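You operate a simulated robot arm through the tools that you are given. There is no shell and no other tool.

The job below is to be done with a simulated robot arm. You get a single attempt, and the scene is never put back.

JOB
Put things in order on the handling bench. At the end: the black relay for two amp (marked "2 amp") stands where the yellow tag printed hold stood; the yellow tag printed hold is in the grey bin; the red padlock stands on top of the black cover (marked "SPLIT"); the blue rubber mount is on the shim box (marked "SHIMS"); whatever was shut is shut again. Leave all else as you found it, and nothing knocked over.

Only the result counts: the job must be done as asked and must still hold three seconds after the hand-in. Knocking over, shifting, dropping, spilling or breaking anything else fails it. A push-on lid holds only when it is set on centred and level and pressed home; a screw cap is set on level and turned clockwise until tight.

ROBOT AND FRAMES
A 6-joint arm with a two-finger gripper, fixed in place. Base frame: the origin is at the foot of the arm, x ahead of it, y to its left, z up; the work surface is at about z = 800. Lengths are in mm, angles in degrees, forces in N, time in s.
With the tool pointing down near the work surface it reaches from about 100 to 700 mm from the base axis. Its first joint turns from -66.0 to 66.0 degrees. Payload 2.45 kg.
Tool frame: the origin (TCP) lies between the finger pads and is the grasp point; the fingertips stand 30 mm ahead of it; z points along the fingers, y is the line along which they close. Largest opening 106 mm; the body of the gripper starts 79 mm behind the TCP.
Orientation is that of the tool frame in the base frame, as a unit quaternion [x, y, z, w]. With the fingers straight down and closing along the base's y, the tool's x points along the base's -x, its y along +y and its z along -z.

CONTROLS
- The arm moves only by the tool apply_moves. Its argument "steps" is text: rows parted by semicolons, each of 7 numbers parted by spaces: the finger opening in mm, from 0 to 106, then the shift along the tool's x, y, z in mm, then the turn, a rotation vector about the tool's x, y, z in degrees. In form: hand dx dy dz rx ry rz; .... A call has 1 to 20 rows; each row shifts and turns the commanded pose from where the row before left it, along the tool's axes as they then stand. Rows are played at 5 a second. More than 50 mm and 8.6 degrees between two rows, or a gripper value outside its range, and nothing of the call is played. A pose out of reach is approached as far as the arm can. The call stops where the force on the tool passes 40 N (or 10 N more than at its start, if that is more) or the arm is blocked; 0.2 s more then pass. The fingers move at their own pace (about 153 mm/s each) and stop on an object; they squeeze with about 39 N. The grip force told is the motor's: it shows also when the fingers shut on nothing. Time passes only in rows, and 0.2 s behind the last, so rows that do not move let the fingers close. The reply holds the time, the measured pose of the TCP, the force on the tool along the base axes, the opening and the grip force, in the units named above and with some noise, with the torque about the TCP (base axes, N m) and any sound that the robot's microphone picked up, and new pictures: "views" is both (left out), scene, wrist or none.
- Cameras (640 x 400 px; columns grow to the right, rows downward): "scene" is fixed at [60.2, 420, 1397.2]; the picture's right is [-0.71, -0.71, 0.00], its down [-0.46, 0.46, -0.75] and it looks along [0.53, -0.53, -0.66] (base axes); focal length 352 px, centre (320, 200). "wrist" rides on the gripper at [76, -2, -106] in the tool frame; the picture's right is [0.02, 1.00, 0.00], its down [-0.78, 0.02, -0.62] and it looks along [-0.62, 0.01, 0.78] (tool axes); focal length 247 px, centre (320, 200). There is no depth. A picture from a camera that has moved, and an enlarged one, comes with that camera's place and axes in the base frame and with its lens.
- close_up(camera, box): a new picture of the part [left, top, right, bottom] of that camera's present view, enlarged. No time passes.
- job_done(): hands the job in; it is judged then, once.

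Nothing tells you positions but the pictures and the camera data. Unless the task says otherwise, let go and move clear before handing in.

The tools are called after "Request:" by a JSON object that holds its "api" and its "payload". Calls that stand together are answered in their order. apply_moves: Moves the arm, as the interface text tells. Its arguments: {"type":"object","properties":{"steps":{"type":"string"},"views":{"type":"string","enum":["both","scene","wrist","none"]}},"required":["steps"]} The other tools are called the same way: close_up (camera, box) takes an enlarged picture of a part of a camera's view; job_done () hands the job in.

At the start:

```text
t: 0.0
tcp_pos: [383.0, -161.5, 1070.5]
ee_rot: [-0.002, 1.0, 0.0, 0.002]
contact_force: [0.0, -1.1, 0.1]
ft_torque: [0.06, -0.01, 0.0]
gripper_width: 106.0
finger_force: 0.1
```

scene: 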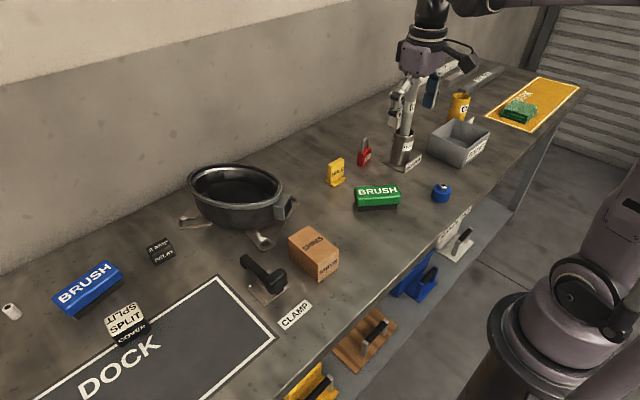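
wrist: 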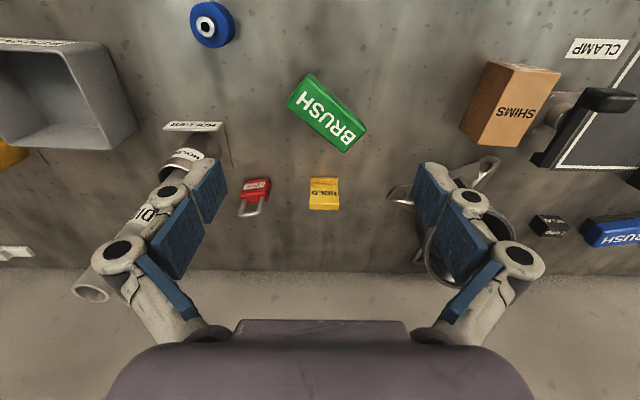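

I see a bench with a black relay, yellow HOLD tag, red padlock, blue mount, shim box, SPLIT cover, and a grey bin. I'll look closer at each before moving.

Request:
{"api": "close_up", "payload": {"camera": "scene", "box": [0, 220, 200, 345]}}

Request:
{"api": "close_up", "payload": {"camera": "scene", "box": [300, 80, 500, 205]}}

Request:
{"api": "close_up", "payload": {"camera": "scene", "box": [180, 160, 380, 285]}}

Request:
{"api": "close_up", "payload": {"camera": "scene", "box": [400, 60, 600, 185]}}

Request:
{"api": "close_up", "payload": {"camera": "wrist", "box": [220, 150, 380, 250]}}

Request:
{"api": "close_up", "payload": {"camera": "wrist", "box": [0, 0, 260, 162]}}

```text
3.20 times, centred on (100, 282) of scene
camera zoom: at [60.2, 420.0, 1397.2], right [-0.71, -0.71, 0.0], down [-0.46, 0.46, -0.75], along [0.53, -0.53, -0.66], focal length 1127 px, centre (1024, -64)
```

zoom: 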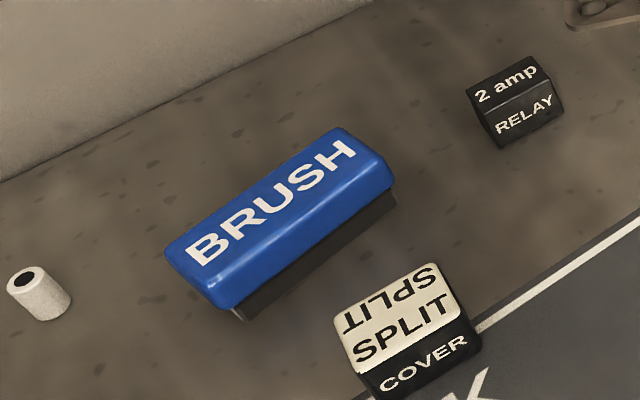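

```text
3.20 times, centred on (400, 142) of scene
camera zoom: at [60.2, 420.0, 1397.2], right [-0.71, -0.71, 0.0], down [-0.46, 0.46, -0.75], along [0.53, -0.53, -0.66], focal length 1127 px, centre (64, 384)
```

zoom: 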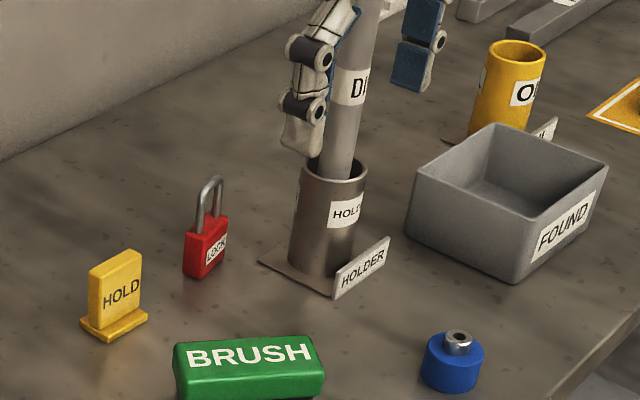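

```text
3.20 times, centred on (280, 222) of scene
camera zoom: at [60.2, 420.0, 1397.2], right [-0.71, -0.71, 0.0], down [-0.46, 0.46, -0.75], along [0.53, -0.53, -0.66], focal length 1127 px, centre (448, 128)
```

zoom: 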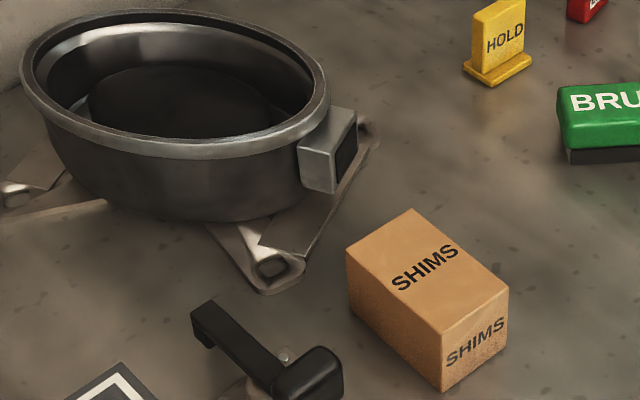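

```text
3.20 times, centred on (500, 122) of scene
camera zoom: at [60.2, 420.0, 1397.2], right [-0.71, -0.71, 0.0], down [-0.46, 0.46, -0.75], along [0.53, -0.53, -0.66], focal length 1127 px, centre (-256, 448)
```

zoom: 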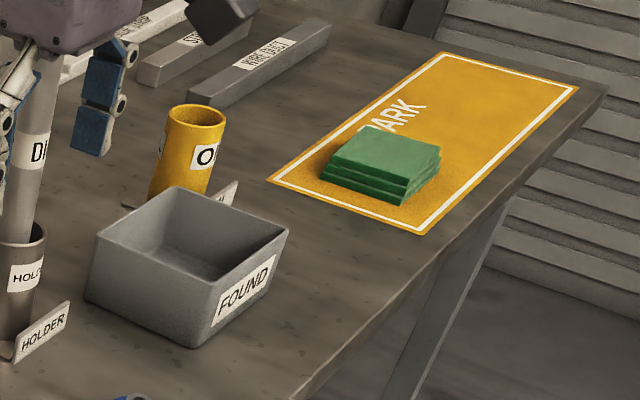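

```text
4.00 times, centred on (300, 200) of wrist
camera zoom: at [306.9, -162.8, 1177.0], right [-0.02, 1.0, 0.0], down [0.78, 0.02, 0.62], along [0.62, 0.02, -0.78], focal length 988 px, centre (400, 200)
```

zoom: 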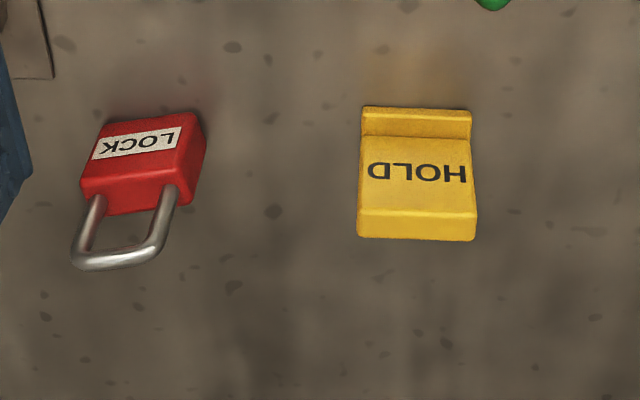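

```text
2.46 times, centred on (130, 81) of wrist
camera zoom: at [306.9, -162.8, 1177.0], right [-0.02, 1.0, 0.0], down [0.78, 0.02, 0.62], along [0.62, 0.02, -0.78], focal length 608 px, centre (788, 493)
```

zoom: 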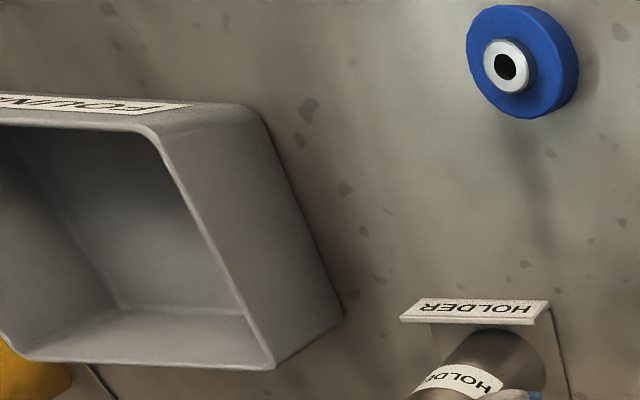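

I take the HOLD tag to be near (565, -150), with the padlock about 80 mm to its right in −y, the bin centred near (415, -520) and the relay near (660, 305). I'll move above the tag first for a precise look.

Request:
{"api": "apply_moves", "payload": {"steps": "80 -45 3 0 0 0 0; 80 -45 3 25 0 0 0; 80 -45 3 25 0 0 0; 80 -40 2 30 0 0 0; 80 0 0 0 0 0 0"}}

```text
refused: row 2 steps farther than a row can; nothing moved
```

The refused row exceeded the 50 mm step, so I'm resending with smaller ones to get above the tag.

Request:
{"api": "apply_moves", "payload": {"steps": "80 -40 3 0 0 0 0; 80 -40 3 25 0 0 0; 80 -40 3 25 0 0 0; 80 -40 2 25 0 0 0; 80 -22 0 30 0 0 0; 80 0 0 0 0 0 0; 80 0 0 0 0 0 0"}}

```text
t: 1.6
tcp_pos: [564.4, -149.1, 965.7]
ee_rot: [-0.001, 1.0, 0.0, 0.001]
contact_force: [0.6, 0.3, -0.6]
ft_torque: [-0.04, -0.02, 0.0]
gripper_width: 80.0
finger_force: 0.0
camera wrist: at [488.8, -151.6, 1072.7], right [-0.02, 1.0, 0.0], down [0.78, 0.02, 0.62], along [0.62, 0.02, -0.78], focal length 247 px, centre (320, 200)
```

scene: 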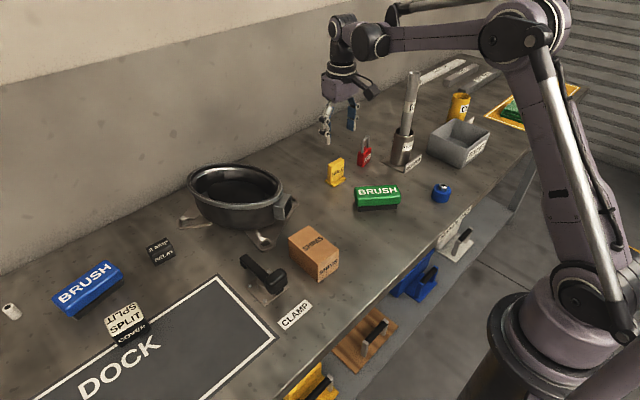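
wrist: 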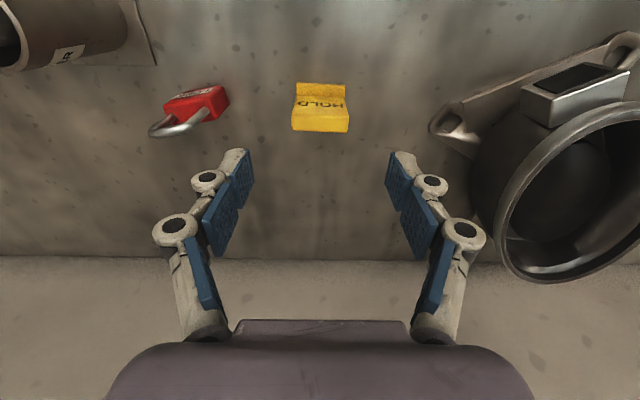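

Request:
{"api": "close_up", "payload": {"camera": "wrist", "box": [120, 50, 400, 225]}}

Request:
{"api": "close_up", "payload": {"camera": "wrist", "box": [280, 70, 360, 120]}}

Request:
{"api": "close_up", "payload": {"camera": "scene", "box": [300, 120, 400, 182]}}

```text
2.29 times, centred on (260, 138) of wrist
camera zoom: at [488.8, -151.6, 1072.7], right [-0.02, 1.0, 0.0], down [0.78, 0.02, 0.62], along [0.62, 0.02, -0.78], focal length 564 px, centre (457, 343)
```

zoom: 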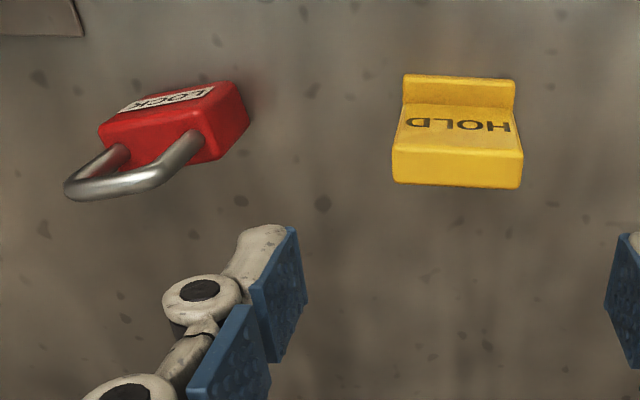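

```text
8.00 times, centred on (320, 95) of wrist
camera zoom: at [488.8, -151.6, 1072.7], right [-0.02, 1.0, 0.0], down [0.78, 0.02, 0.62], along [0.62, 0.02, -0.78], focal length 1976 px, centre (320, 1040)
```

zoom: 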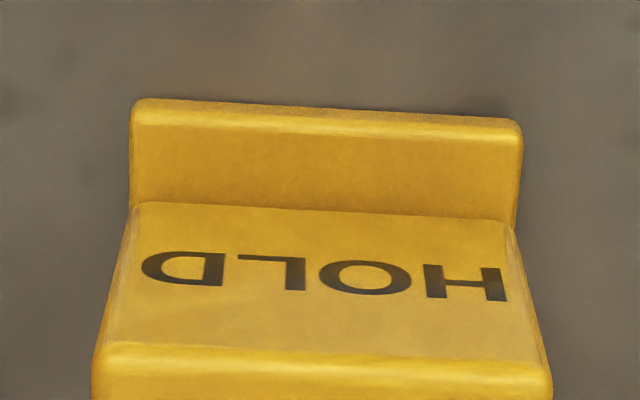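

```text
6.40 times, centred on (350, 151) of scene
camera zoom: at [60.2, 420.0, 1397.2], right [-0.71, -0.71, 0.0], down [-0.46, 0.46, -0.75], along [0.53, -0.53, -0.66], focal length 2254 px, centre (128, 514)
```

zoom: 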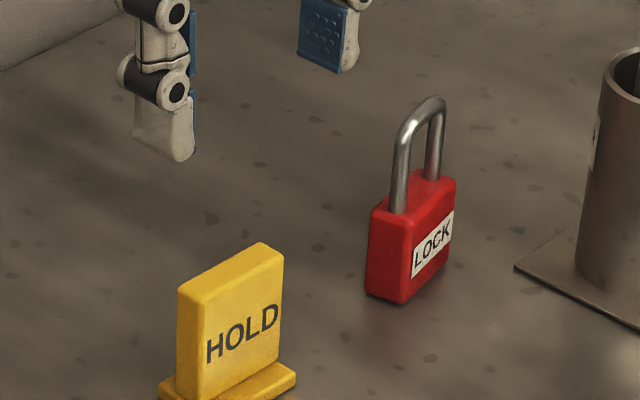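

The tag's base spans roughly x 554–585, centred near (569.5, -149.5) with a yaw of about -2°, and its plate top is at z≈861. I'll descend over it with the fingers straddling its width and check.

Request:
{"api": "apply_moves", "payload": {"steps": "80 -5.5 0 20 0 0 2; 80 0 0 40 0 0 0; 80 0 0 25 0 0 0; 80 0 0 0 0 0 0; 80 0 0 0 0 0 0"}}

Request:
{"api": "close_up", "payload": {"camera": "scene", "box": [300, 120, 400, 182]}}

```text
t: 2.8
tcp_pos: [570.1, -150.1, 880.5]
ee_rot: [0.017, 1.0, 0.001, 0.002]
contact_force: [0.0, -0.2, -0.3]
ft_torque: [0.0, -0.01, 0.02]
gripper_width: 80.0
finger_force: 0.0
camera wrist: at [494.2, -148.3, 987.4], right [0.01, 1.0, 0.0], down [0.78, -0.01, 0.62], along [0.62, -0.01, -0.78], focal length 247 px, centre (320, 200)
```

scene: 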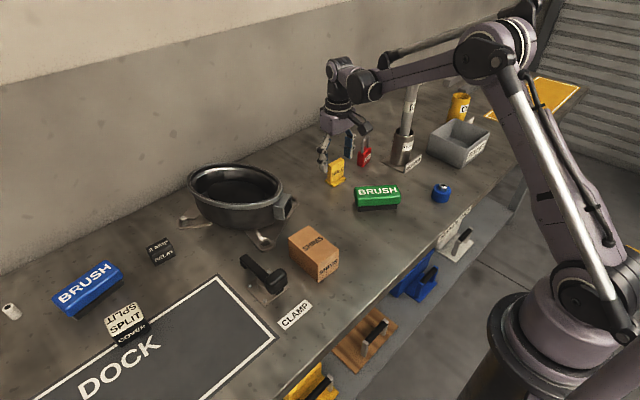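
wrist: 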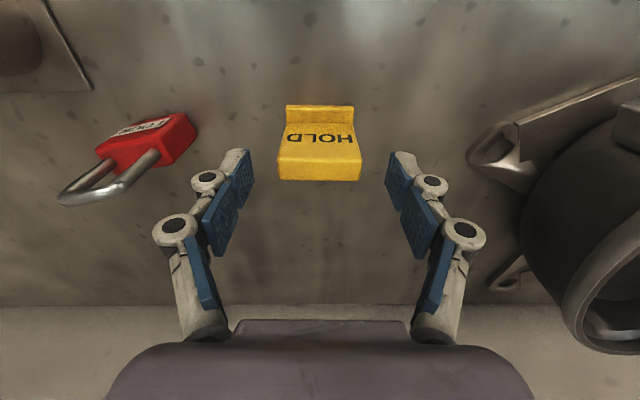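

```text
6.40 times, centred on (350, 151) of scene
camera zoom: at [60.2, 420.0, 1397.2], right [-0.71, -0.71, 0.0], down [-0.46, 0.46, -0.75], along [0.53, -0.53, -0.66], focal length 2254 px, centre (128, 514)
```

zoom: 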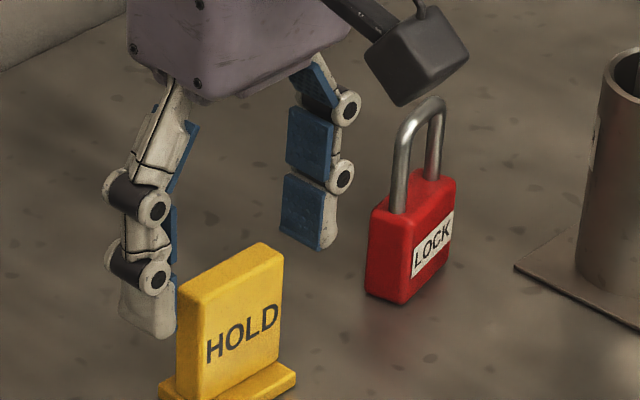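

The tag is centred between the fingers. I'll narrow them a bit to stay clear of the padlock, descend to z≈842 and close.

Request:
{"api": "apply_moves", "payload": {"steps": "66 -1 0 0 0 0 0; 66 0 0 20 0 0 0; 66 0 0 19 0 0 0; 66 0 0 0 0 0 0; 0 0 0 0 0 0 0; 0 0 0 0 0 0 0; 0 0 0 0 0 0 0"}}

Request:
{"api": "close_up", "payload": {"camera": "scene", "box": [300, 120, 400, 182]}}

```text
t: 4.4
tcp_pos: [572.3, -149.4, 842.9]
ee_rot: [0.017, 1.0, 0.001, 0.002]
contact_force: [-0.6, 0.4, 0.8]
ft_torque: [0.04, 0.0, 0.0]
gripper_width: 48.9
finger_force: 39.2
camera wrist: at [495.7, -148.5, 948.7], right [0.01, 1.0, 0.0], down [0.78, -0.01, 0.62], along [0.62, -0.01, -0.78], focal length 247 px, centre (320, 200)
```

scene: 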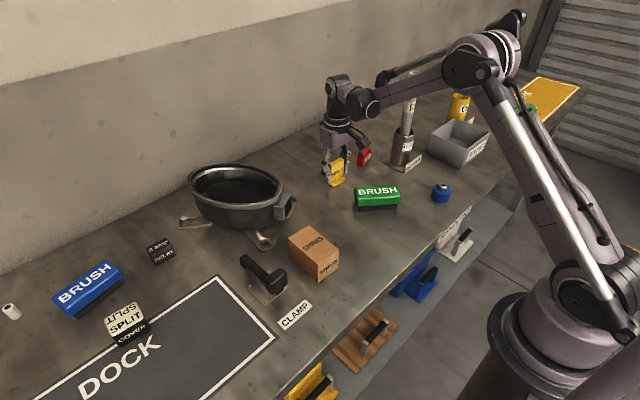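
wrist: 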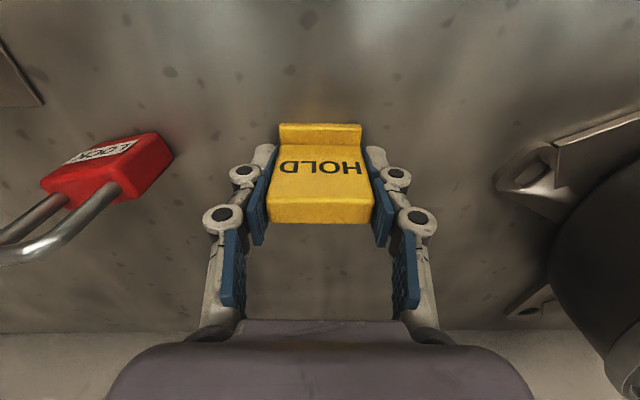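

```text
6.40 times, centred on (350, 151) of scene
camera zoom: at [60.2, 420.0, 1397.1], right [-0.71, -0.71, 0.0], down [-0.46, 0.46, -0.75], along [0.53, -0.53, -0.66], focal length 2254 px, centre (128, 514)
```

zoom: 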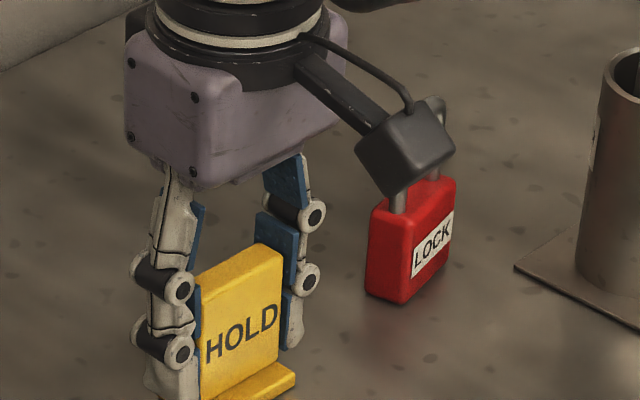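

The tag is gripped at about (571.5, -149.5). I'll lift it and swing it at short radius, well clear of the tall rod near (475, -325), towards the bin.

Request:
{"api": "apply_moves", "payload": {"steps": "0 0 0 20 0 0 0", "views": "none"}}

```text
t: 4.8
tcp_pos: [573.3, -148.0, 834.5]
ee_rot: [0.015, 1.0, 0.001, 0.001]
contact_force: [-2.6, 1.1, 18.7]
ft_torque: [0.25, 0.0, 0.04]
gripper_width: 48.7
finger_force: 39.0
stopped in row 1: the force on the tool passed its limit at 94 N (the readings are from after the stop); the commanded pose is now the measured one
```

I used the wrong sign there: +z is down, so I pressed the tag onto the bench and the fingers slid down it a little. I'll lift with negative z now and check the grip.

Request:
{"api": "apply_moves", "payload": {"steps": "0 0 0 -5 0 0 0; 0 0 0 -40 0 0 0; 0 0 0 -40 0 0 0; 0 0 0 -40 0 0 0; 0 0 0 -40 0 0 0; 0 0 0 0 0 0 0"}}

Request:
{"api": "close_up", "payload": {"camera": "scene", "box": [280, 60, 440, 160]}}

```text
t: 6.2
tcp_pos: [571.5, -149.6, 998.6]
ee_rot: [0.017, 1.0, 0.002, 0.001]
contact_force: [0.6, -0.1, -0.4]
ft_torque: [0.01, -0.02, -0.01]
gripper_width: 48.8
finger_force: 38.8
camera wrist: at [496.3, -148.7, 1105.4], right [0.01, 1.0, 0.0], down [0.78, -0.01, 0.62], along [0.62, -0.01, -0.78], focal length 247 px, centre (320, 200)
```

scene: 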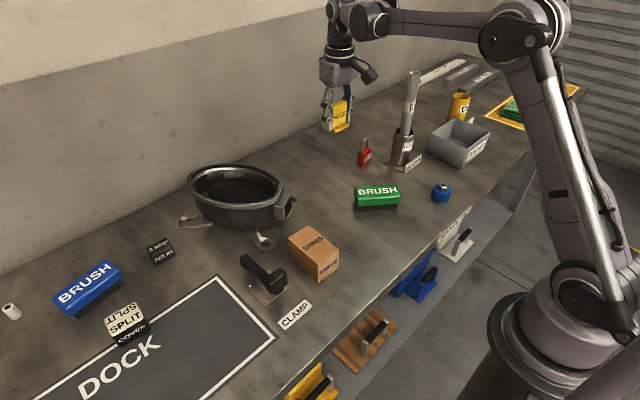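
wrist: 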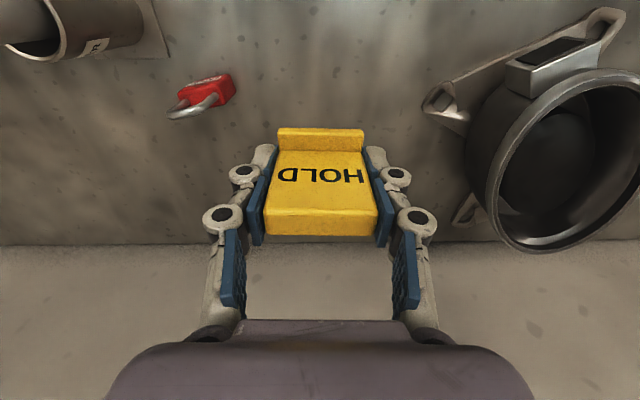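

```text
4.00 times, centred on (360, 110) of scene
camera zoom: at [60.2, 420.0, 1397.2], right [-0.71, -0.71, 0.0], down [-0.46, 0.46, -0.75], along [0.53, -0.53, -0.66], focal length 1408 px, centre (160, 560)
```

zoom: 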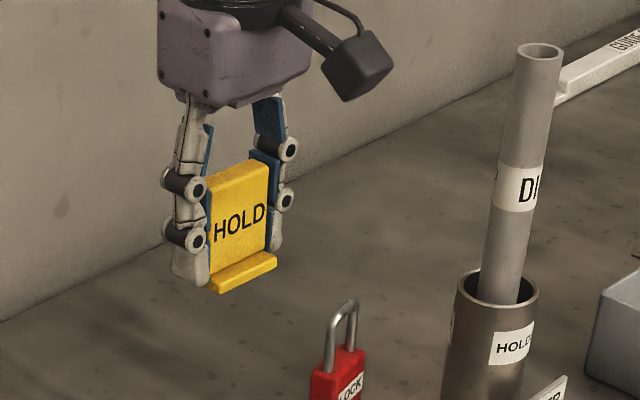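

The tag is still held upright and nothing else moved. Now I'll pull back toward the base, then swing to −y.

Request:
{"api": "apply_moves", "payload": {"steps": "0 45 0 0 0 0 0; 0 45 0 0 0 0 0; 0 45 0 0 0 0 0; 0 45 0 0 0 0 0; 0 45 0 0 0 0 0; 0 45 0 0 0 0 0; 0 0 -45 0 0 0 0; 0 0 -45 0 0 0 0; 0 0 -45 0 0 0 0; 0 0 -45 0 0 0 0; 0 0 -45 0 0 0 0; 0 0 0 0 0 0 0"}}

```text
t: 8.8
tcp_pos: [294.8, -369.4, 996.5]
ee_rot: [0.017, 1.0, 0.001, 0.002]
contact_force: [-0.2, 0.2, 0.1]
ft_torque: [0.0, 0.0, -0.01]
gripper_width: 48.9
finger_force: 39.1
camera wrist: at [219.1, -366.9, 1103.5], right [0.01, 1.0, 0.0], down [0.78, -0.01, 0.62], along [0.62, 0.0, -0.78], focal length 247 px, centre (320, 200)
```

scene: 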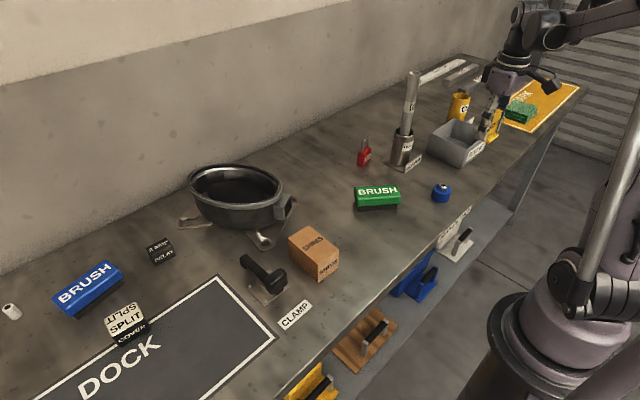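
wrist: 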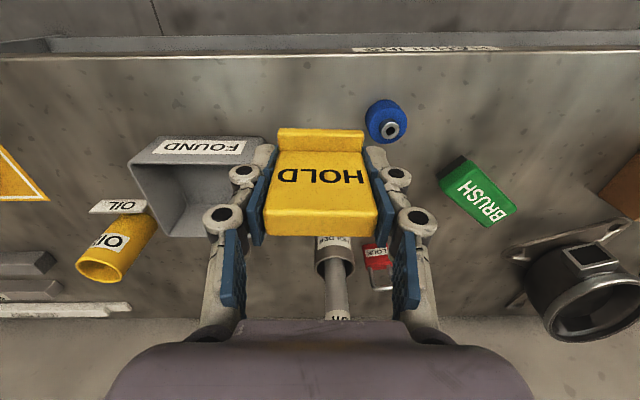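

The bin reads as x 357–479 and y −443 to −580, so its centre is near (418, -511). I'll move over it at height.

Request:
{"api": "apply_moves", "payload": {"steps": "0 -25.6 -27.5 0 0 0 0; 0 -25.6 -27.5 0 0 0 0; 0 -25.6 -27.5 0 0 0 0; 0 -25.6 -27.5 0 0 0 0; 0 -25.6 -27.5 0 0 0 0; 0 0 0 0 0 0 0"}}

Request:
{"api": "close_up", "payload": {"camera": "scene", "box": [400, 50, 560, 150]}}

```text
t: 10.2
tcp_pos: [418.9, -508.5, 996.6]
ee_rot: [0.017, 1.0, 0.001, 0.002]
contact_force: [0.7, 0.5, -0.2]
ft_torque: [0.01, 0.02, 0.02]
gripper_width: 48.9
finger_force: 38.8
camera wrist: at [343.0, -507.9, 1103.4], right [0.01, 1.0, 0.0], down [0.78, -0.01, 0.62], along [0.62, -0.01, -0.78], focal length 247 px, centre (320, 200)
```

scene: 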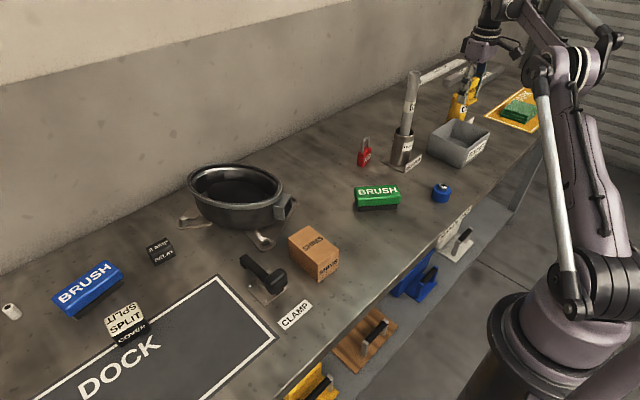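
wrist: 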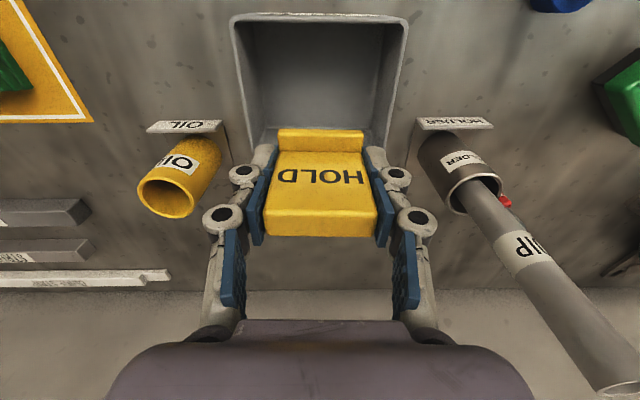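

```text
4.00 times, centred on (480, 100) of scene
camera zoom: at [60.2, 420.0, 1397.2], right [-0.71, -0.71, 0.0], down [-0.46, 0.46, -0.75], along [0.53, -0.53, -0.66], focal length 1408 px, centre (-320, 600)
```

zoom: 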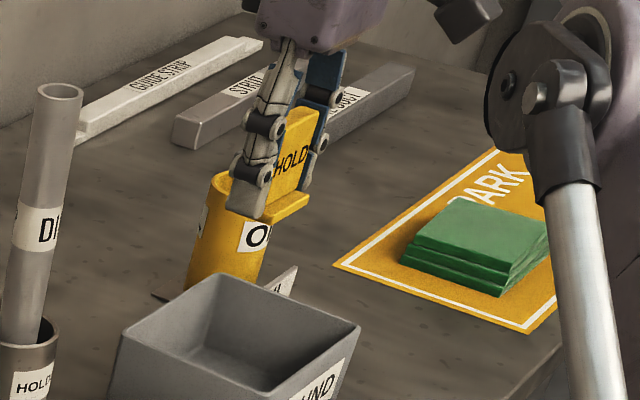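

The tag hangs centred over the bin. I'll descend into it, stopping just above the floor.

Request:
{"api": "apply_moves", "payload": {"steps": "0 0 0 40 0 0 0; 0 0 0 40 0 0 0; 0 0 0 40 0 0 0; 0 0 0 26 0 0 0; 0 0 0 0 0 0 0"}}

Request:
{"api": "close_up", "payload": {"camera": "scene", "box": [400, 70, 560, 170]}}

```text
t: 11.4
tcp_pos: [419.2, -507.0, 848.7]
ee_rot: [0.016, 1.0, 0.001, 0.001]
contact_force: [-0.7, -0.3, -1.1]
ft_torque: [-0.01, 0.01, 0.0]
gripper_width: 48.9
finger_force: 39.1
camera wrist: at [342.8, -506.4, 956.5], right [0.01, 1.0, 0.0], down [0.78, -0.01, 0.62], along [0.62, -0.01, -0.78], focal length 247 px, centre (320, 200)
```

scene: 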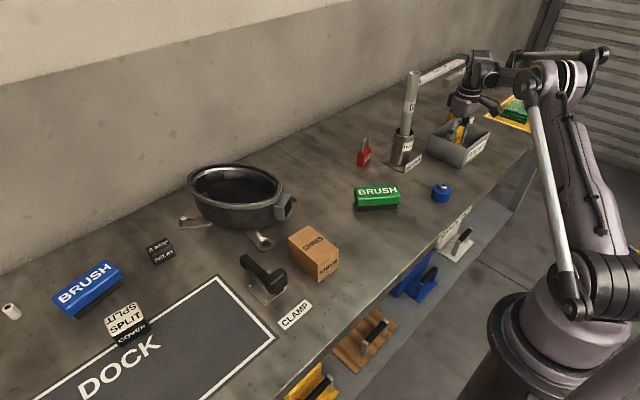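
wrist: 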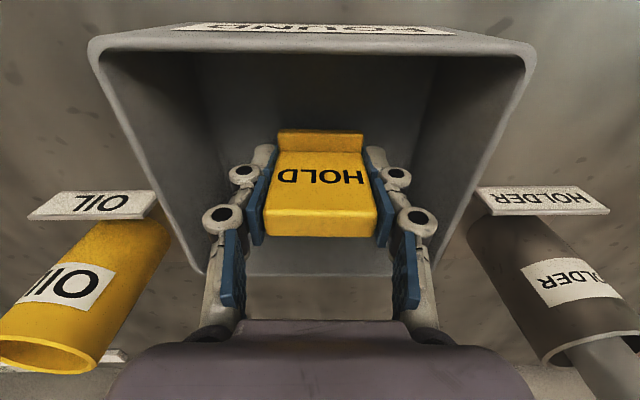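

```text
4.00 times, centred on (480, 120) of scene
camera zoom: at [60.2, 420.0, 1397.2], right [-0.71, -0.71, 0.0], down [-0.46, 0.46, -0.75], along [0.53, -0.53, -0.66], focal length 1408 px, centre (-320, 520)
```

zoom: 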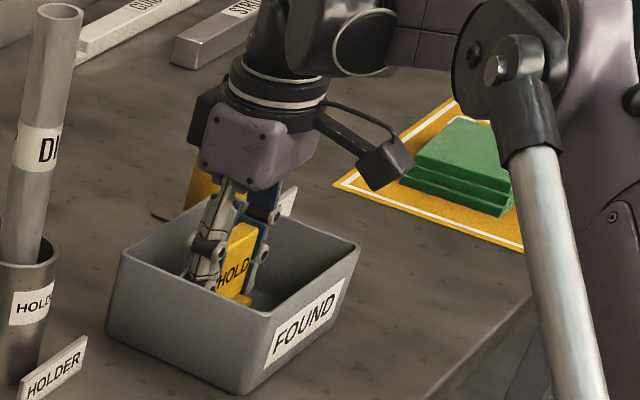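

It's inside the bin. I'll lower the last few millimetres in small steps and watch the force.

Request:
{"api": "apply_moves", "payload": {"steps": "0 0 0 2 0 0 0; 0 0 0 2 0 0 0; 0 0 0 1.5 0 0 0; 0 0 0 0 0 0 0", "views": "none"}}

```text
t: 12.4
tcp_pos: [418.5, -507.6, 845.2]
ee_rot: [0.017, 1.0, 0.001, 0.002]
contact_force: [0.7, 0.9, -0.6]
ft_torque: [0.0, 0.01, 0.03]
gripper_width: 49.1
finger_force: 38.4
```

Request:
{"api": "apply_moves", "payload": {"steps": "0 0 0 1.5 0 0 0; 0 0 0 1.5 0 0 0; 0 0 0 0 0 0 0", "views": "none"}}

```text
t: 13.2
tcp_pos: [418.8, -506.8, 842.5]
ee_rot: [0.018, 1.0, 0.0, 0.001]
contact_force: [0.0, 0.1, -1.5]
ft_torque: [-0.02, 0.02, 0.01]
gripper_width: 49.0
finger_force: 39.1
```

Request:
{"api": "apply_moves", "payload": {"steps": "0 0 0 1.5 0 0 0; 0 0 0 1 0 0 0; 0 0 0 0 0 0 0", "views": "none"}}

```text
t: 14.0
tcp_pos: [418.8, -507.9, 839.1]
ee_rot: [0.017, 1.0, 0.001, 0.003]
contact_force: [0.7, 0.6, -1.0]
ft_torque: [0.03, 0.04, 0.0]
gripper_width: 48.9
finger_force: 39.0
```

Request:
{"api": "apply_moves", "payload": {"steps": "0 0 0 1 0 0 0; 0 0 0 1 0 0 0; 0 0 0 0 0 0 0", "views": "none"}}

```text
t: 14.8
tcp_pos: [419.4, -507.8, 838.8]
ee_rot: [0.016, 1.0, 0.001, 0.002]
contact_force: [1.4, 0.4, 13.2]
ft_torque: [-0.11, 0.01, 0.03]
gripper_width: 49.0
finger_force: 38.9
```

The tag is touching the bin floor now (13 N upward). I'll open the fingers modestly, let it settle and rise clear.

Request:
{"api": "apply_moves", "payload": {"steps": "49 0 0 -1 0 0 0; 60 0 0 0 0 0 0; 70 0 0 0 0 0 0; 70 0 0 0 0 0 0; 70 0 0 -20 0 0 0; 70 0 0 -40 0 0 0; 70 0 0 -40 0 0 0; 70 0 0 -40 0 0 0; 70 0 0 0 0 0 0"}}

Request:
{"api": "close_up", "payload": {"camera": "scene", "box": [400, 70, 560, 170]}}

```text
t: 16.8
tcp_pos: [418.6, -508.5, 977.6]
ee_rot: [0.016, 1.0, 0.001, 0.002]
contact_force: [-0.5, 0.5, 0.5]
ft_torque: [0.01, -0.02, 0.01]
gripper_width: 70.0
finger_force: 0.1
camera wrist: at [342.3, -507.3, 1085.0], right [0.01, 1.0, 0.0], down [0.78, -0.01, 0.62], along [0.62, -0.01, -0.78], focal length 247 px, centre (320, 200)
```

scene: 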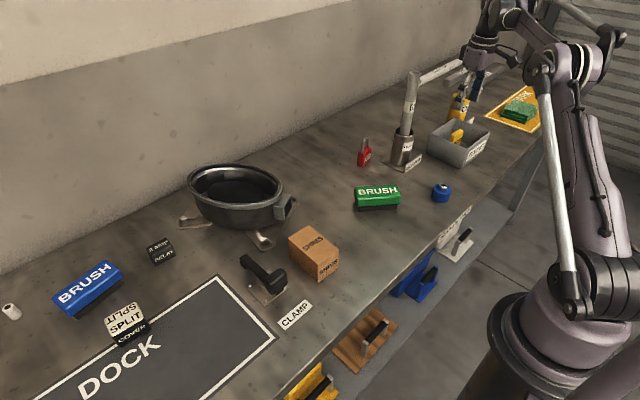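
wrist: 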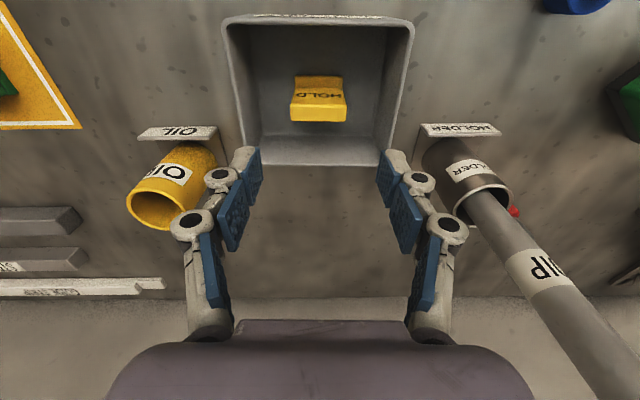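

```text
4.00 times, centred on (480, 120) of scene
camera zoom: at [60.2, 420.0, 1397.2], right [-0.71, -0.71, 0.0], down [-0.46, 0.46, -0.75], along [0.53, -0.53, -0.66], focal length 1408 px, centre (-320, 520)
```

zoom: 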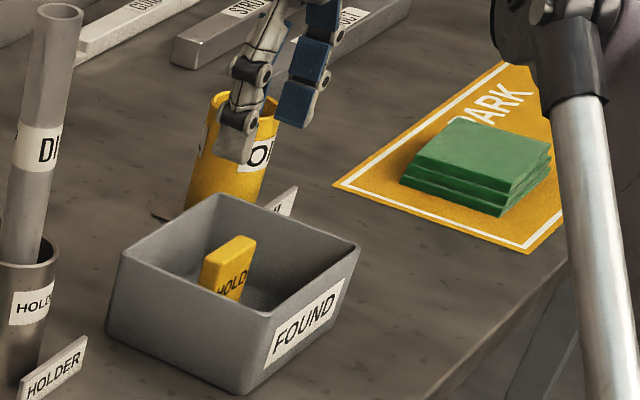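

The HOLD tag stands in the bin. Next is the blue mount; I'll retrace the path and look at it from above.

Request:
{"api": "apply_moves", "payload": {"steps": "70 25.6 27.5 0 0 0 0; 70 25.6 27.5 0 0 0 0; 70 25.6 27.5 0 0 0 0; 70 25.6 27.5 0 0 0 0; 70 25.6 27.5 0 0 0 0; 90 -15 38 20 0 0 -2; 90 -20 38 20 0 0 0; 90 0 0 0 0 0 0"}}

Request:
{"api": "close_up", "payload": {"camera": "wrist", "box": [240, 20, 400, 120]}}

Request:
{"api": "close_up", "payload": {"camera": "scene", "box": [400, 160, 480, 210]}}

```text
t: 18.6
tcp_pos: [331.5, -289.0, 938.8]
ee_rot: [-0.001, 1.0, 0.002, 0.002]
contact_force: [-0.6, 0.1, -0.6]
ft_torque: [-0.02, 0.0, 0.01]
gripper_width: 89.9
finger_force: 0.1
camera wrist: at [255.6, -291.5, 1045.1], right [-0.02, 1.0, 0.0], down [0.78, 0.02, 0.62], along [0.62, 0.02, -0.78], focal length 247 px, centre (320, 200)
```

scene: 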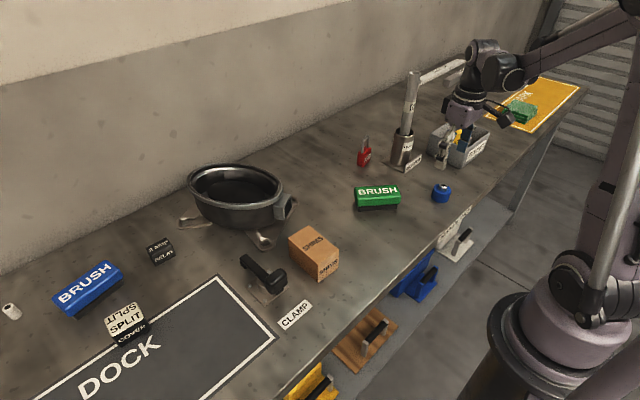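
wrist: 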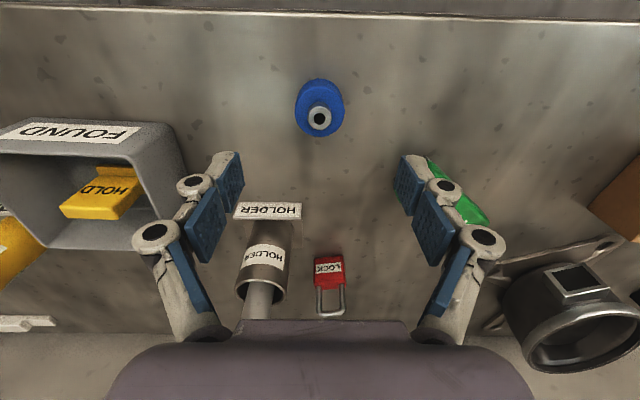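

```text
4.00 times, centred on (320, 70) of wrist
camera zoom: at [255.6, -291.5, 1045.1], right [-0.02, 1.0, 0.0], down [0.78, 0.02, 0.62], along [0.62, 0.02, -0.78], focal length 988 px, centre (320, 720)
```

zoom: 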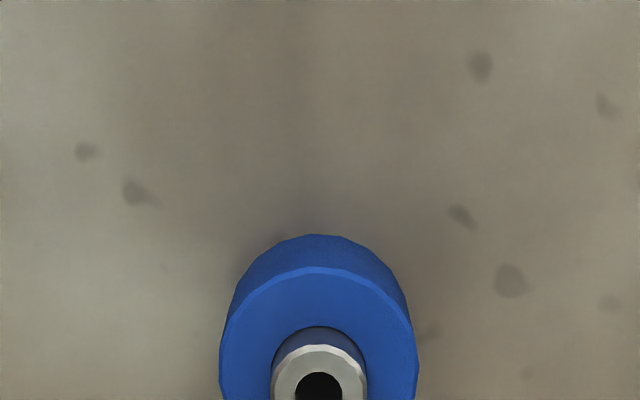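

```text
8.00 times, centred on (440, 185) of scene
camera zoom: at [60.2, 420.0, 1397.2], right [-0.71, -0.71, 0.0], down [-0.46, 0.46, -0.75], along [0.53, -0.53, -0.66], focal length 2817 px, centre (-640, 320)
```

zoom: 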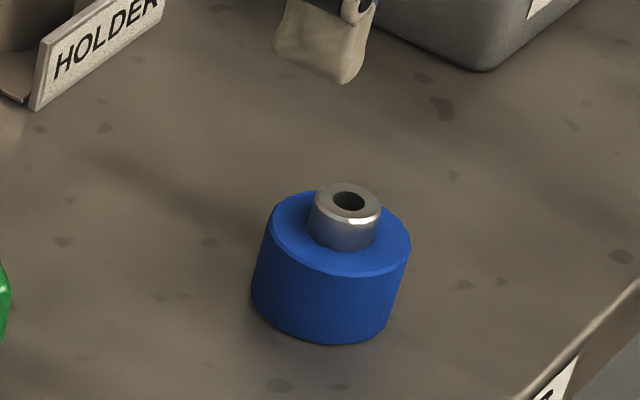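

The mount is at about (332, -290), 44 mm across with its blue body up to z≈828. The gripper is centred on it, so I'll descend and grasp.

Request:
{"api": "apply_moves", "payload": {"steps": "70 0 -0.7 35 0 0 0; 70 0 0 35 0 0 0; 70 0 0 25 0 0 0; 70 0 0 9 0 0 0; 70 0 0 0 0 0 0"}}

Request:
{"api": "close_up", "payload": {"camera": "scene", "box": [400, 160, 480, 210]}}

```text
t: 19.8
tcp_pos: [331.2, -289.3, 835.1]
ee_rot: [-0.001, 1.0, 0.001, 0.001]
contact_force: [0.2, -0.7, 0.4]
ft_torque: [0.0, -0.01, 0.0]
gripper_width: 70.0
finger_force: 0.1
camera wrist: at [254.9, -291.8, 941.2], right [-0.02, 1.0, 0.0], down [0.78, 0.02, 0.62], along [0.62, 0.02, -0.78], focal length 247 px, centre (320, 200)
```

scene: 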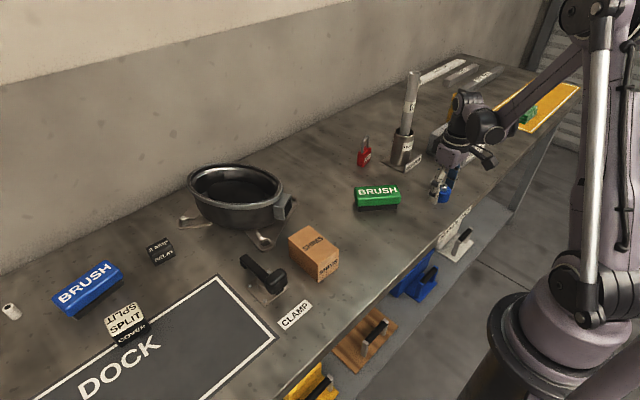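
wrist: 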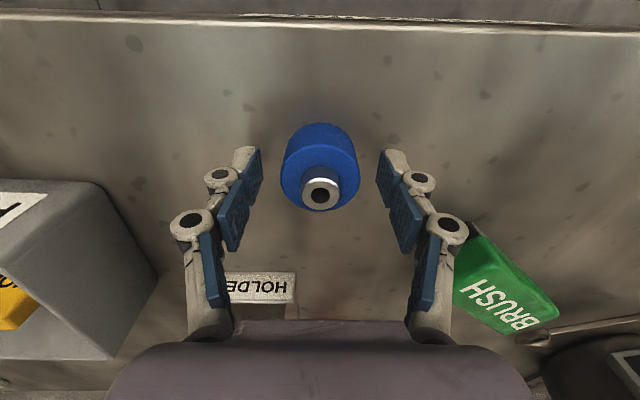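

```text
8.00 times, centred on (440, 185) of scene
camera zoom: at [60.2, 420.0, 1397.2], right [-0.71, -0.71, 0.0], down [-0.46, 0.46, -0.75], along [0.53, -0.53, -0.66], focal length 2817 px, centre (-640, 320)
```

zoom: 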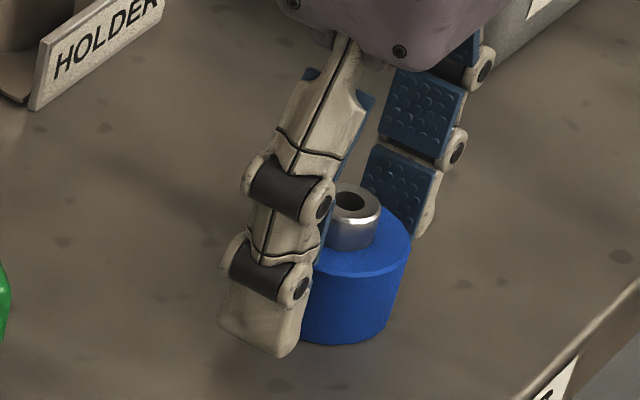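

The fingers straddle the blue body. I'll close, then lift with negative z.

Request:
{"api": "apply_moves", "payload": {"steps": "40 0 0 0 0 0 0; 0 0 0 0 0 0 0; 0 0 0 0 0 0 0; 0 0 0 -10 0 0 0; 0 0 0 -40 0 0 0; 0 0 0 -40 0 0 0; 0 0 0 -40 0 0 0; 0 0 0 -40 0 0 0; 0 0 0 0 0 0 0"}}

Request:
{"api": "close_up", "payload": {"camera": "wrist", "box": [220, 90, 420, 215]}}

```text
t: 21.8
tcp_pos: [330.4, -290.9, 1005.6]
ee_rot: [-0.001, 1.0, 0.002, 0.003]
contact_force: [0.6, -0.3, -1.2]
ft_torque: [-0.01, 0.01, 0.0]
gripper_width: 42.1
finger_force: 38.7
camera wrist: at [254.6, -292.9, 1113.4], right [-0.02, 1.0, 0.0], down [0.78, 0.02, 0.62], along [0.62, 0.02, -0.78], focal length 247 px, centre (320, 200)
```

scene: 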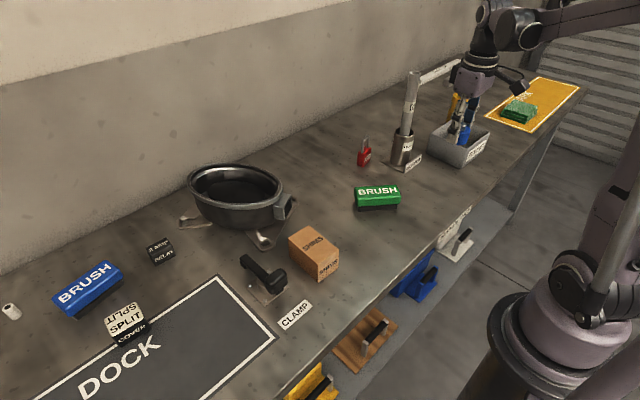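
wrist: 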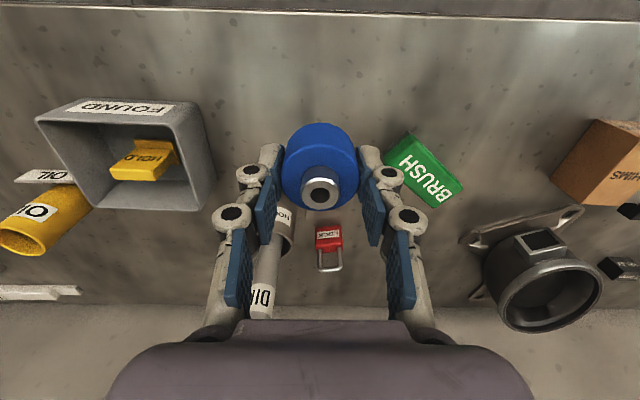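

```text
3.20 times, centred on (320, 152) of wrist
camera zoom: at [254.6, -292.9, 1113.4], right [-0.02, 1.0, 0.0], down [0.78, 0.02, 0.62], along [0.62, 0.02, -0.78], focal length 790 px, centre (320, 352)
```

zoom: 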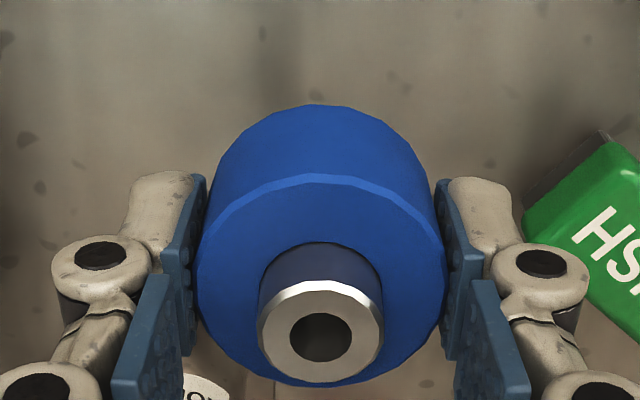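

The mount is held. The shim box should be at about x 365–454, y 65–119 with its top near z≈862, so I'll carry the mount over and look.

Request:
{"api": "apply_moves", "payload": {"steps": "0 -8 42.5 0 0 0 0; 0 -8 42.5 0 0 0 0; 0 -8 42.5 0 0 0 0; 0 -8 42.5 0 0 0 0; 0 -8 42.5 0 0 0 0; 0 -8 42.5 0 0 0 0; 0 -8 42.5 0 0 0 0; 0 -8 42.5 0 0 0 0; 0 -8 42.5 0 0 0 0; 0 0 0 0 0 0 0"}}

Request:
{"api": "close_up", "payload": {"camera": "wrist", "box": [220, 20, 420, 145]}}

```text
t: 24.0
tcp_pos: [401.7, 91.1, 1006.3]
ee_rot: [-0.001, 1.0, 0.001, 0.002]
contact_force: [-0.2, 0.1, -1.7]
ft_torque: [0.0, 0.0, -0.01]
gripper_width: 42.3
finger_force: 39.2
camera wrist: at [326.0, 89.8, 1112.7], right [-0.02, 1.0, 0.0], down [0.78, 0.02, 0.62], along [0.62, 0.02, -0.78], focal length 247 px, centre (320, 200)
```

scene: 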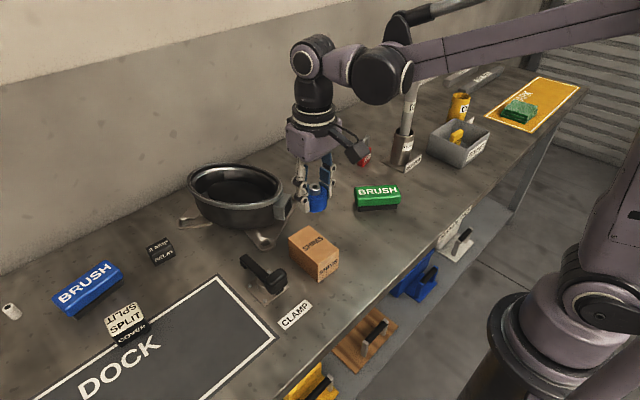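
wrist: 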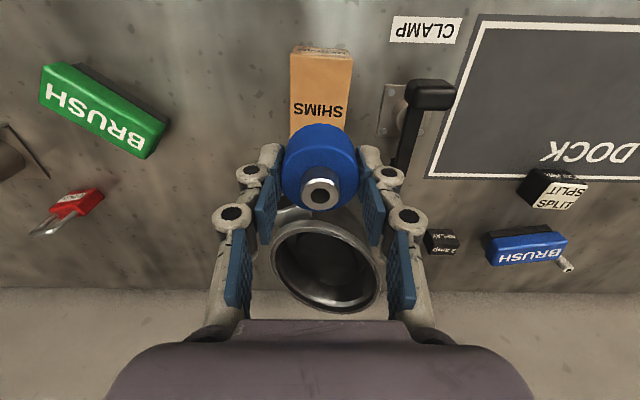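

```text
3.20 times, centred on (320, 82) of wrist
camera zoom: at [326.0, 89.8, 1112.7], right [-0.02, 1.0, 0.0], down [0.78, 0.02, 0.62], along [0.62, 0.02, -0.78], focal length 790 px, centre (320, 576)
```

zoom: 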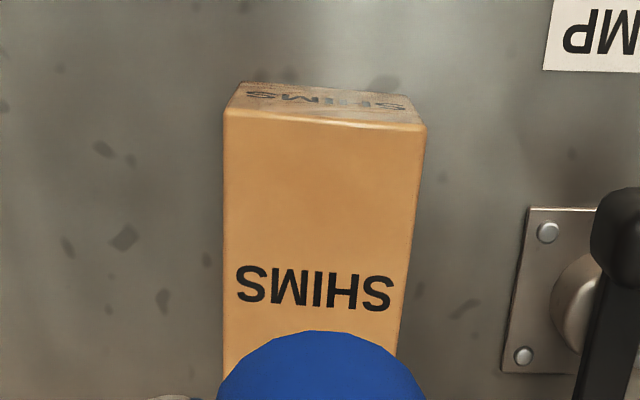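

The box top is centred near (408, 90) at z≈862, with a slight yaw. I'll align the mount over the centre and come down close to the surface.

Request:
{"api": "apply_moves", "payload": {"steps": "0 -6 -1 0 0 0 0; 0 0 0 40 0 0 0; 0 0 0 40 0 0 0; 0 0 0 22 0 0 0; 0 0 0 0 0 0 0"}}

Request:
{"api": "close_up", "payload": {"camera": "scene", "box": [250, 190, 380, 271]}}

Request:
{"api": "close_up", "payload": {"camera": "wrist", "box": [220, 50, 420, 175]}}

```text
t: 25.2
tcp_pos: [407.8, 89.4, 904.0]
ee_rot: [-0.001, 1.0, 0.001, 0.002]
contact_force: [-0.4, -0.1, -1.7]
ft_torque: [-0.01, 0.01, 0.03]
gripper_width: 42.0
finger_force: 39.4
camera wrist: at [332.1, 88.0, 1010.7], right [-0.02, 1.0, 0.0], down [0.78, 0.02, 0.62], along [0.62, 0.02, -0.78], focal length 247 px, centre (320, 200)
```

scene: 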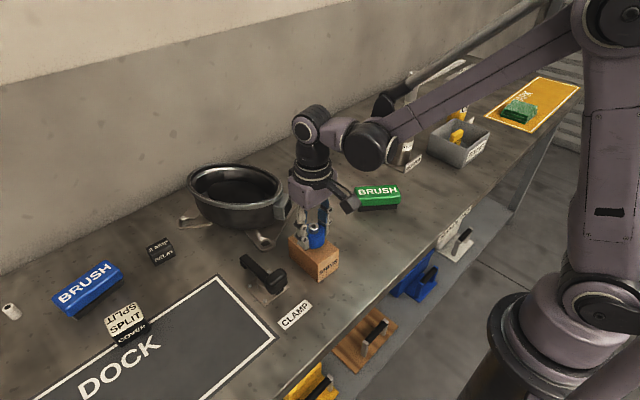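
wrist: 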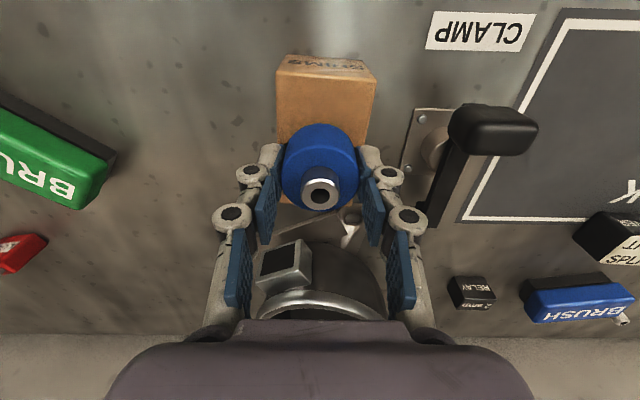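

```text
4.92 times, centred on (315, 230) of scene
camera zoom: at [60.2, 420.0, 1397.2], right [-0.71, -0.71, 0.0], down [-0.46, 0.46, -0.75], along [0.53, -0.53, -0.66], focal length 1734 px, centre (345, 50)
```

zoom: 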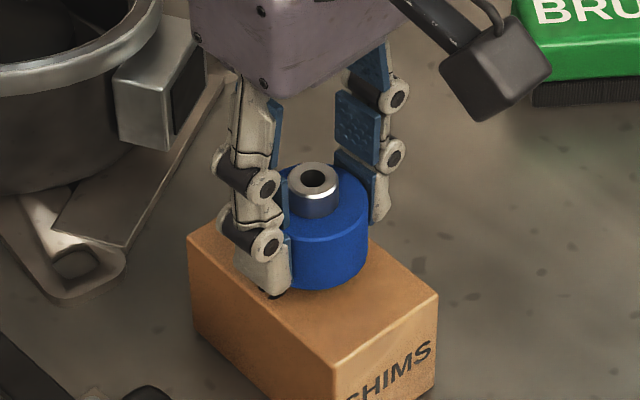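

```text
3.20 times, centred on (320, 112) of wrist
camera zoom: at [332.1, 88.0, 1010.7], right [-0.02, 1.0, 0.0], down [0.78, 0.02, 0.62], along [0.62, 0.02, -0.78], focal length 790 px, centre (320, 480)
```

zoom: 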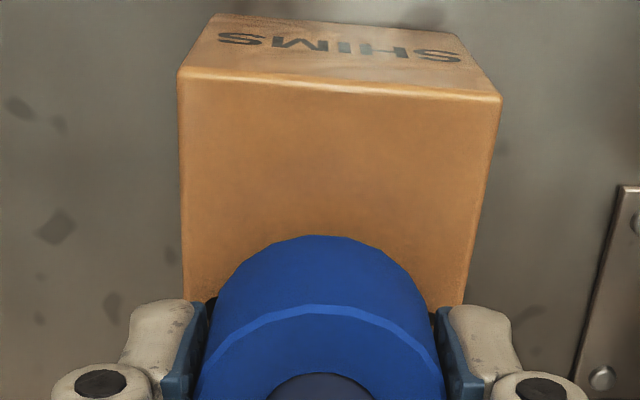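

Well centred on the box. Now the final lowering in small steps with force checks.

Request:
{"api": "apply_moves", "payload": {"steps": "0 0 0.7 2 0 0 0; 0 0 0 1.5 0 0 0; 0 0 0 1 0 0 0; 0 0 0 0 0 0 0", "views": "none"}}

```text
t: 26.2
tcp_pos: [408.9, 90.4, 900.3]
ee_rot: [-0.001, 1.0, 0.001, 0.001]
contact_force: [-0.1, -0.9, -0.6]
ft_torque: [0.0, -0.01, -0.01]
gripper_width: 42.2
finger_force: 38.7
```

Request:
{"api": "apply_moves", "payload": {"steps": "0 0 0 1 0 0 0; 0 0 0 1 0 0 0; 0 0 0 0 0 0 0", "views": "none"}}

```text
t: 27.0
tcp_pos: [407.8, 90.7, 898.8]
ee_rot: [0.0, 1.0, 0.001, 0.001]
contact_force: [0.4, -0.3, -0.2]
ft_torque: [0.0, 0.01, 0.02]
gripper_width: 42.0
finger_force: 39.3
```

Request:
{"api": "apply_moves", "payload": {"steps": "0 0 0 1 0 0 0; 0 0 0 1 0 0 0; 0 0 0 0 0 0 0", "views": "none"}}

```text
t: 27.8
tcp_pos: [408.3, 91.4, 896.1]
ee_rot: [-0.001, 1.0, 0.002, 0.002]
contact_force: [-0.1, 0.0, -0.3]
ft_torque: [-0.01, -0.01, -0.03]
gripper_width: 42.2
finger_force: 39.3
```

Request:
{"api": "apply_moves", "payload": {"steps": "0 0 0 0.8 0 0 0; 0 0 0 0 0 0 0", "views": "none"}}

Request:
{"api": "close_up", "payload": {"camera": "scene", "box": [280, 210, 360, 260]}}

```text
t: 28.4
tcp_pos: [408.4, 92.4, 895.0]
ee_rot: [-0.001, 1.0, 0.002, 0.001]
contact_force: [-0.1, -0.7, -1.1]
ft_torque: [-0.01, -0.04, 0.0]
gripper_width: 42.1
finger_force: 38.7
```

```text
8.00 times, centred on (320, 235) of scene
camera zoom: at [60.2, 420.0, 1397.2], right [-0.71, -0.71, 0.0], down [-0.46, 0.46, -0.75], along [0.53, -0.53, -0.66], focal length 2817 px, centre (320, -80)
```

zoom: 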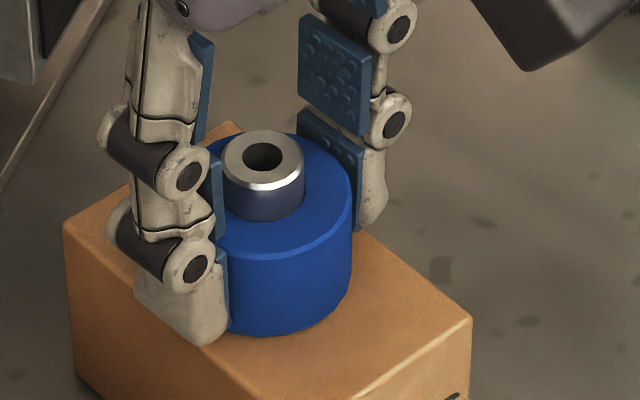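

Request:
{"api": "apply_moves", "payload": {"steps": "0 0 0 0.8 0 0 0; 0 0 0 0.8 0 0 0; 0 0 0 0 0 0 0", "views": "none"}}

```text
t: 29.1
tcp_pos: [408.1, 91.8, 895.0]
ee_rot: [0.0, 1.0, 0.001, 0.001]
contact_force: [-0.2, 0.8, 13.9]
ft_torque: [0.0, 0.04, -0.01]
gripper_width: 42.2
finger_force: 38.9
stopped in row 3: the force on the tool passed its limit at 42 N (the readings are from after the stop); the commanded pose is now the measured one
```

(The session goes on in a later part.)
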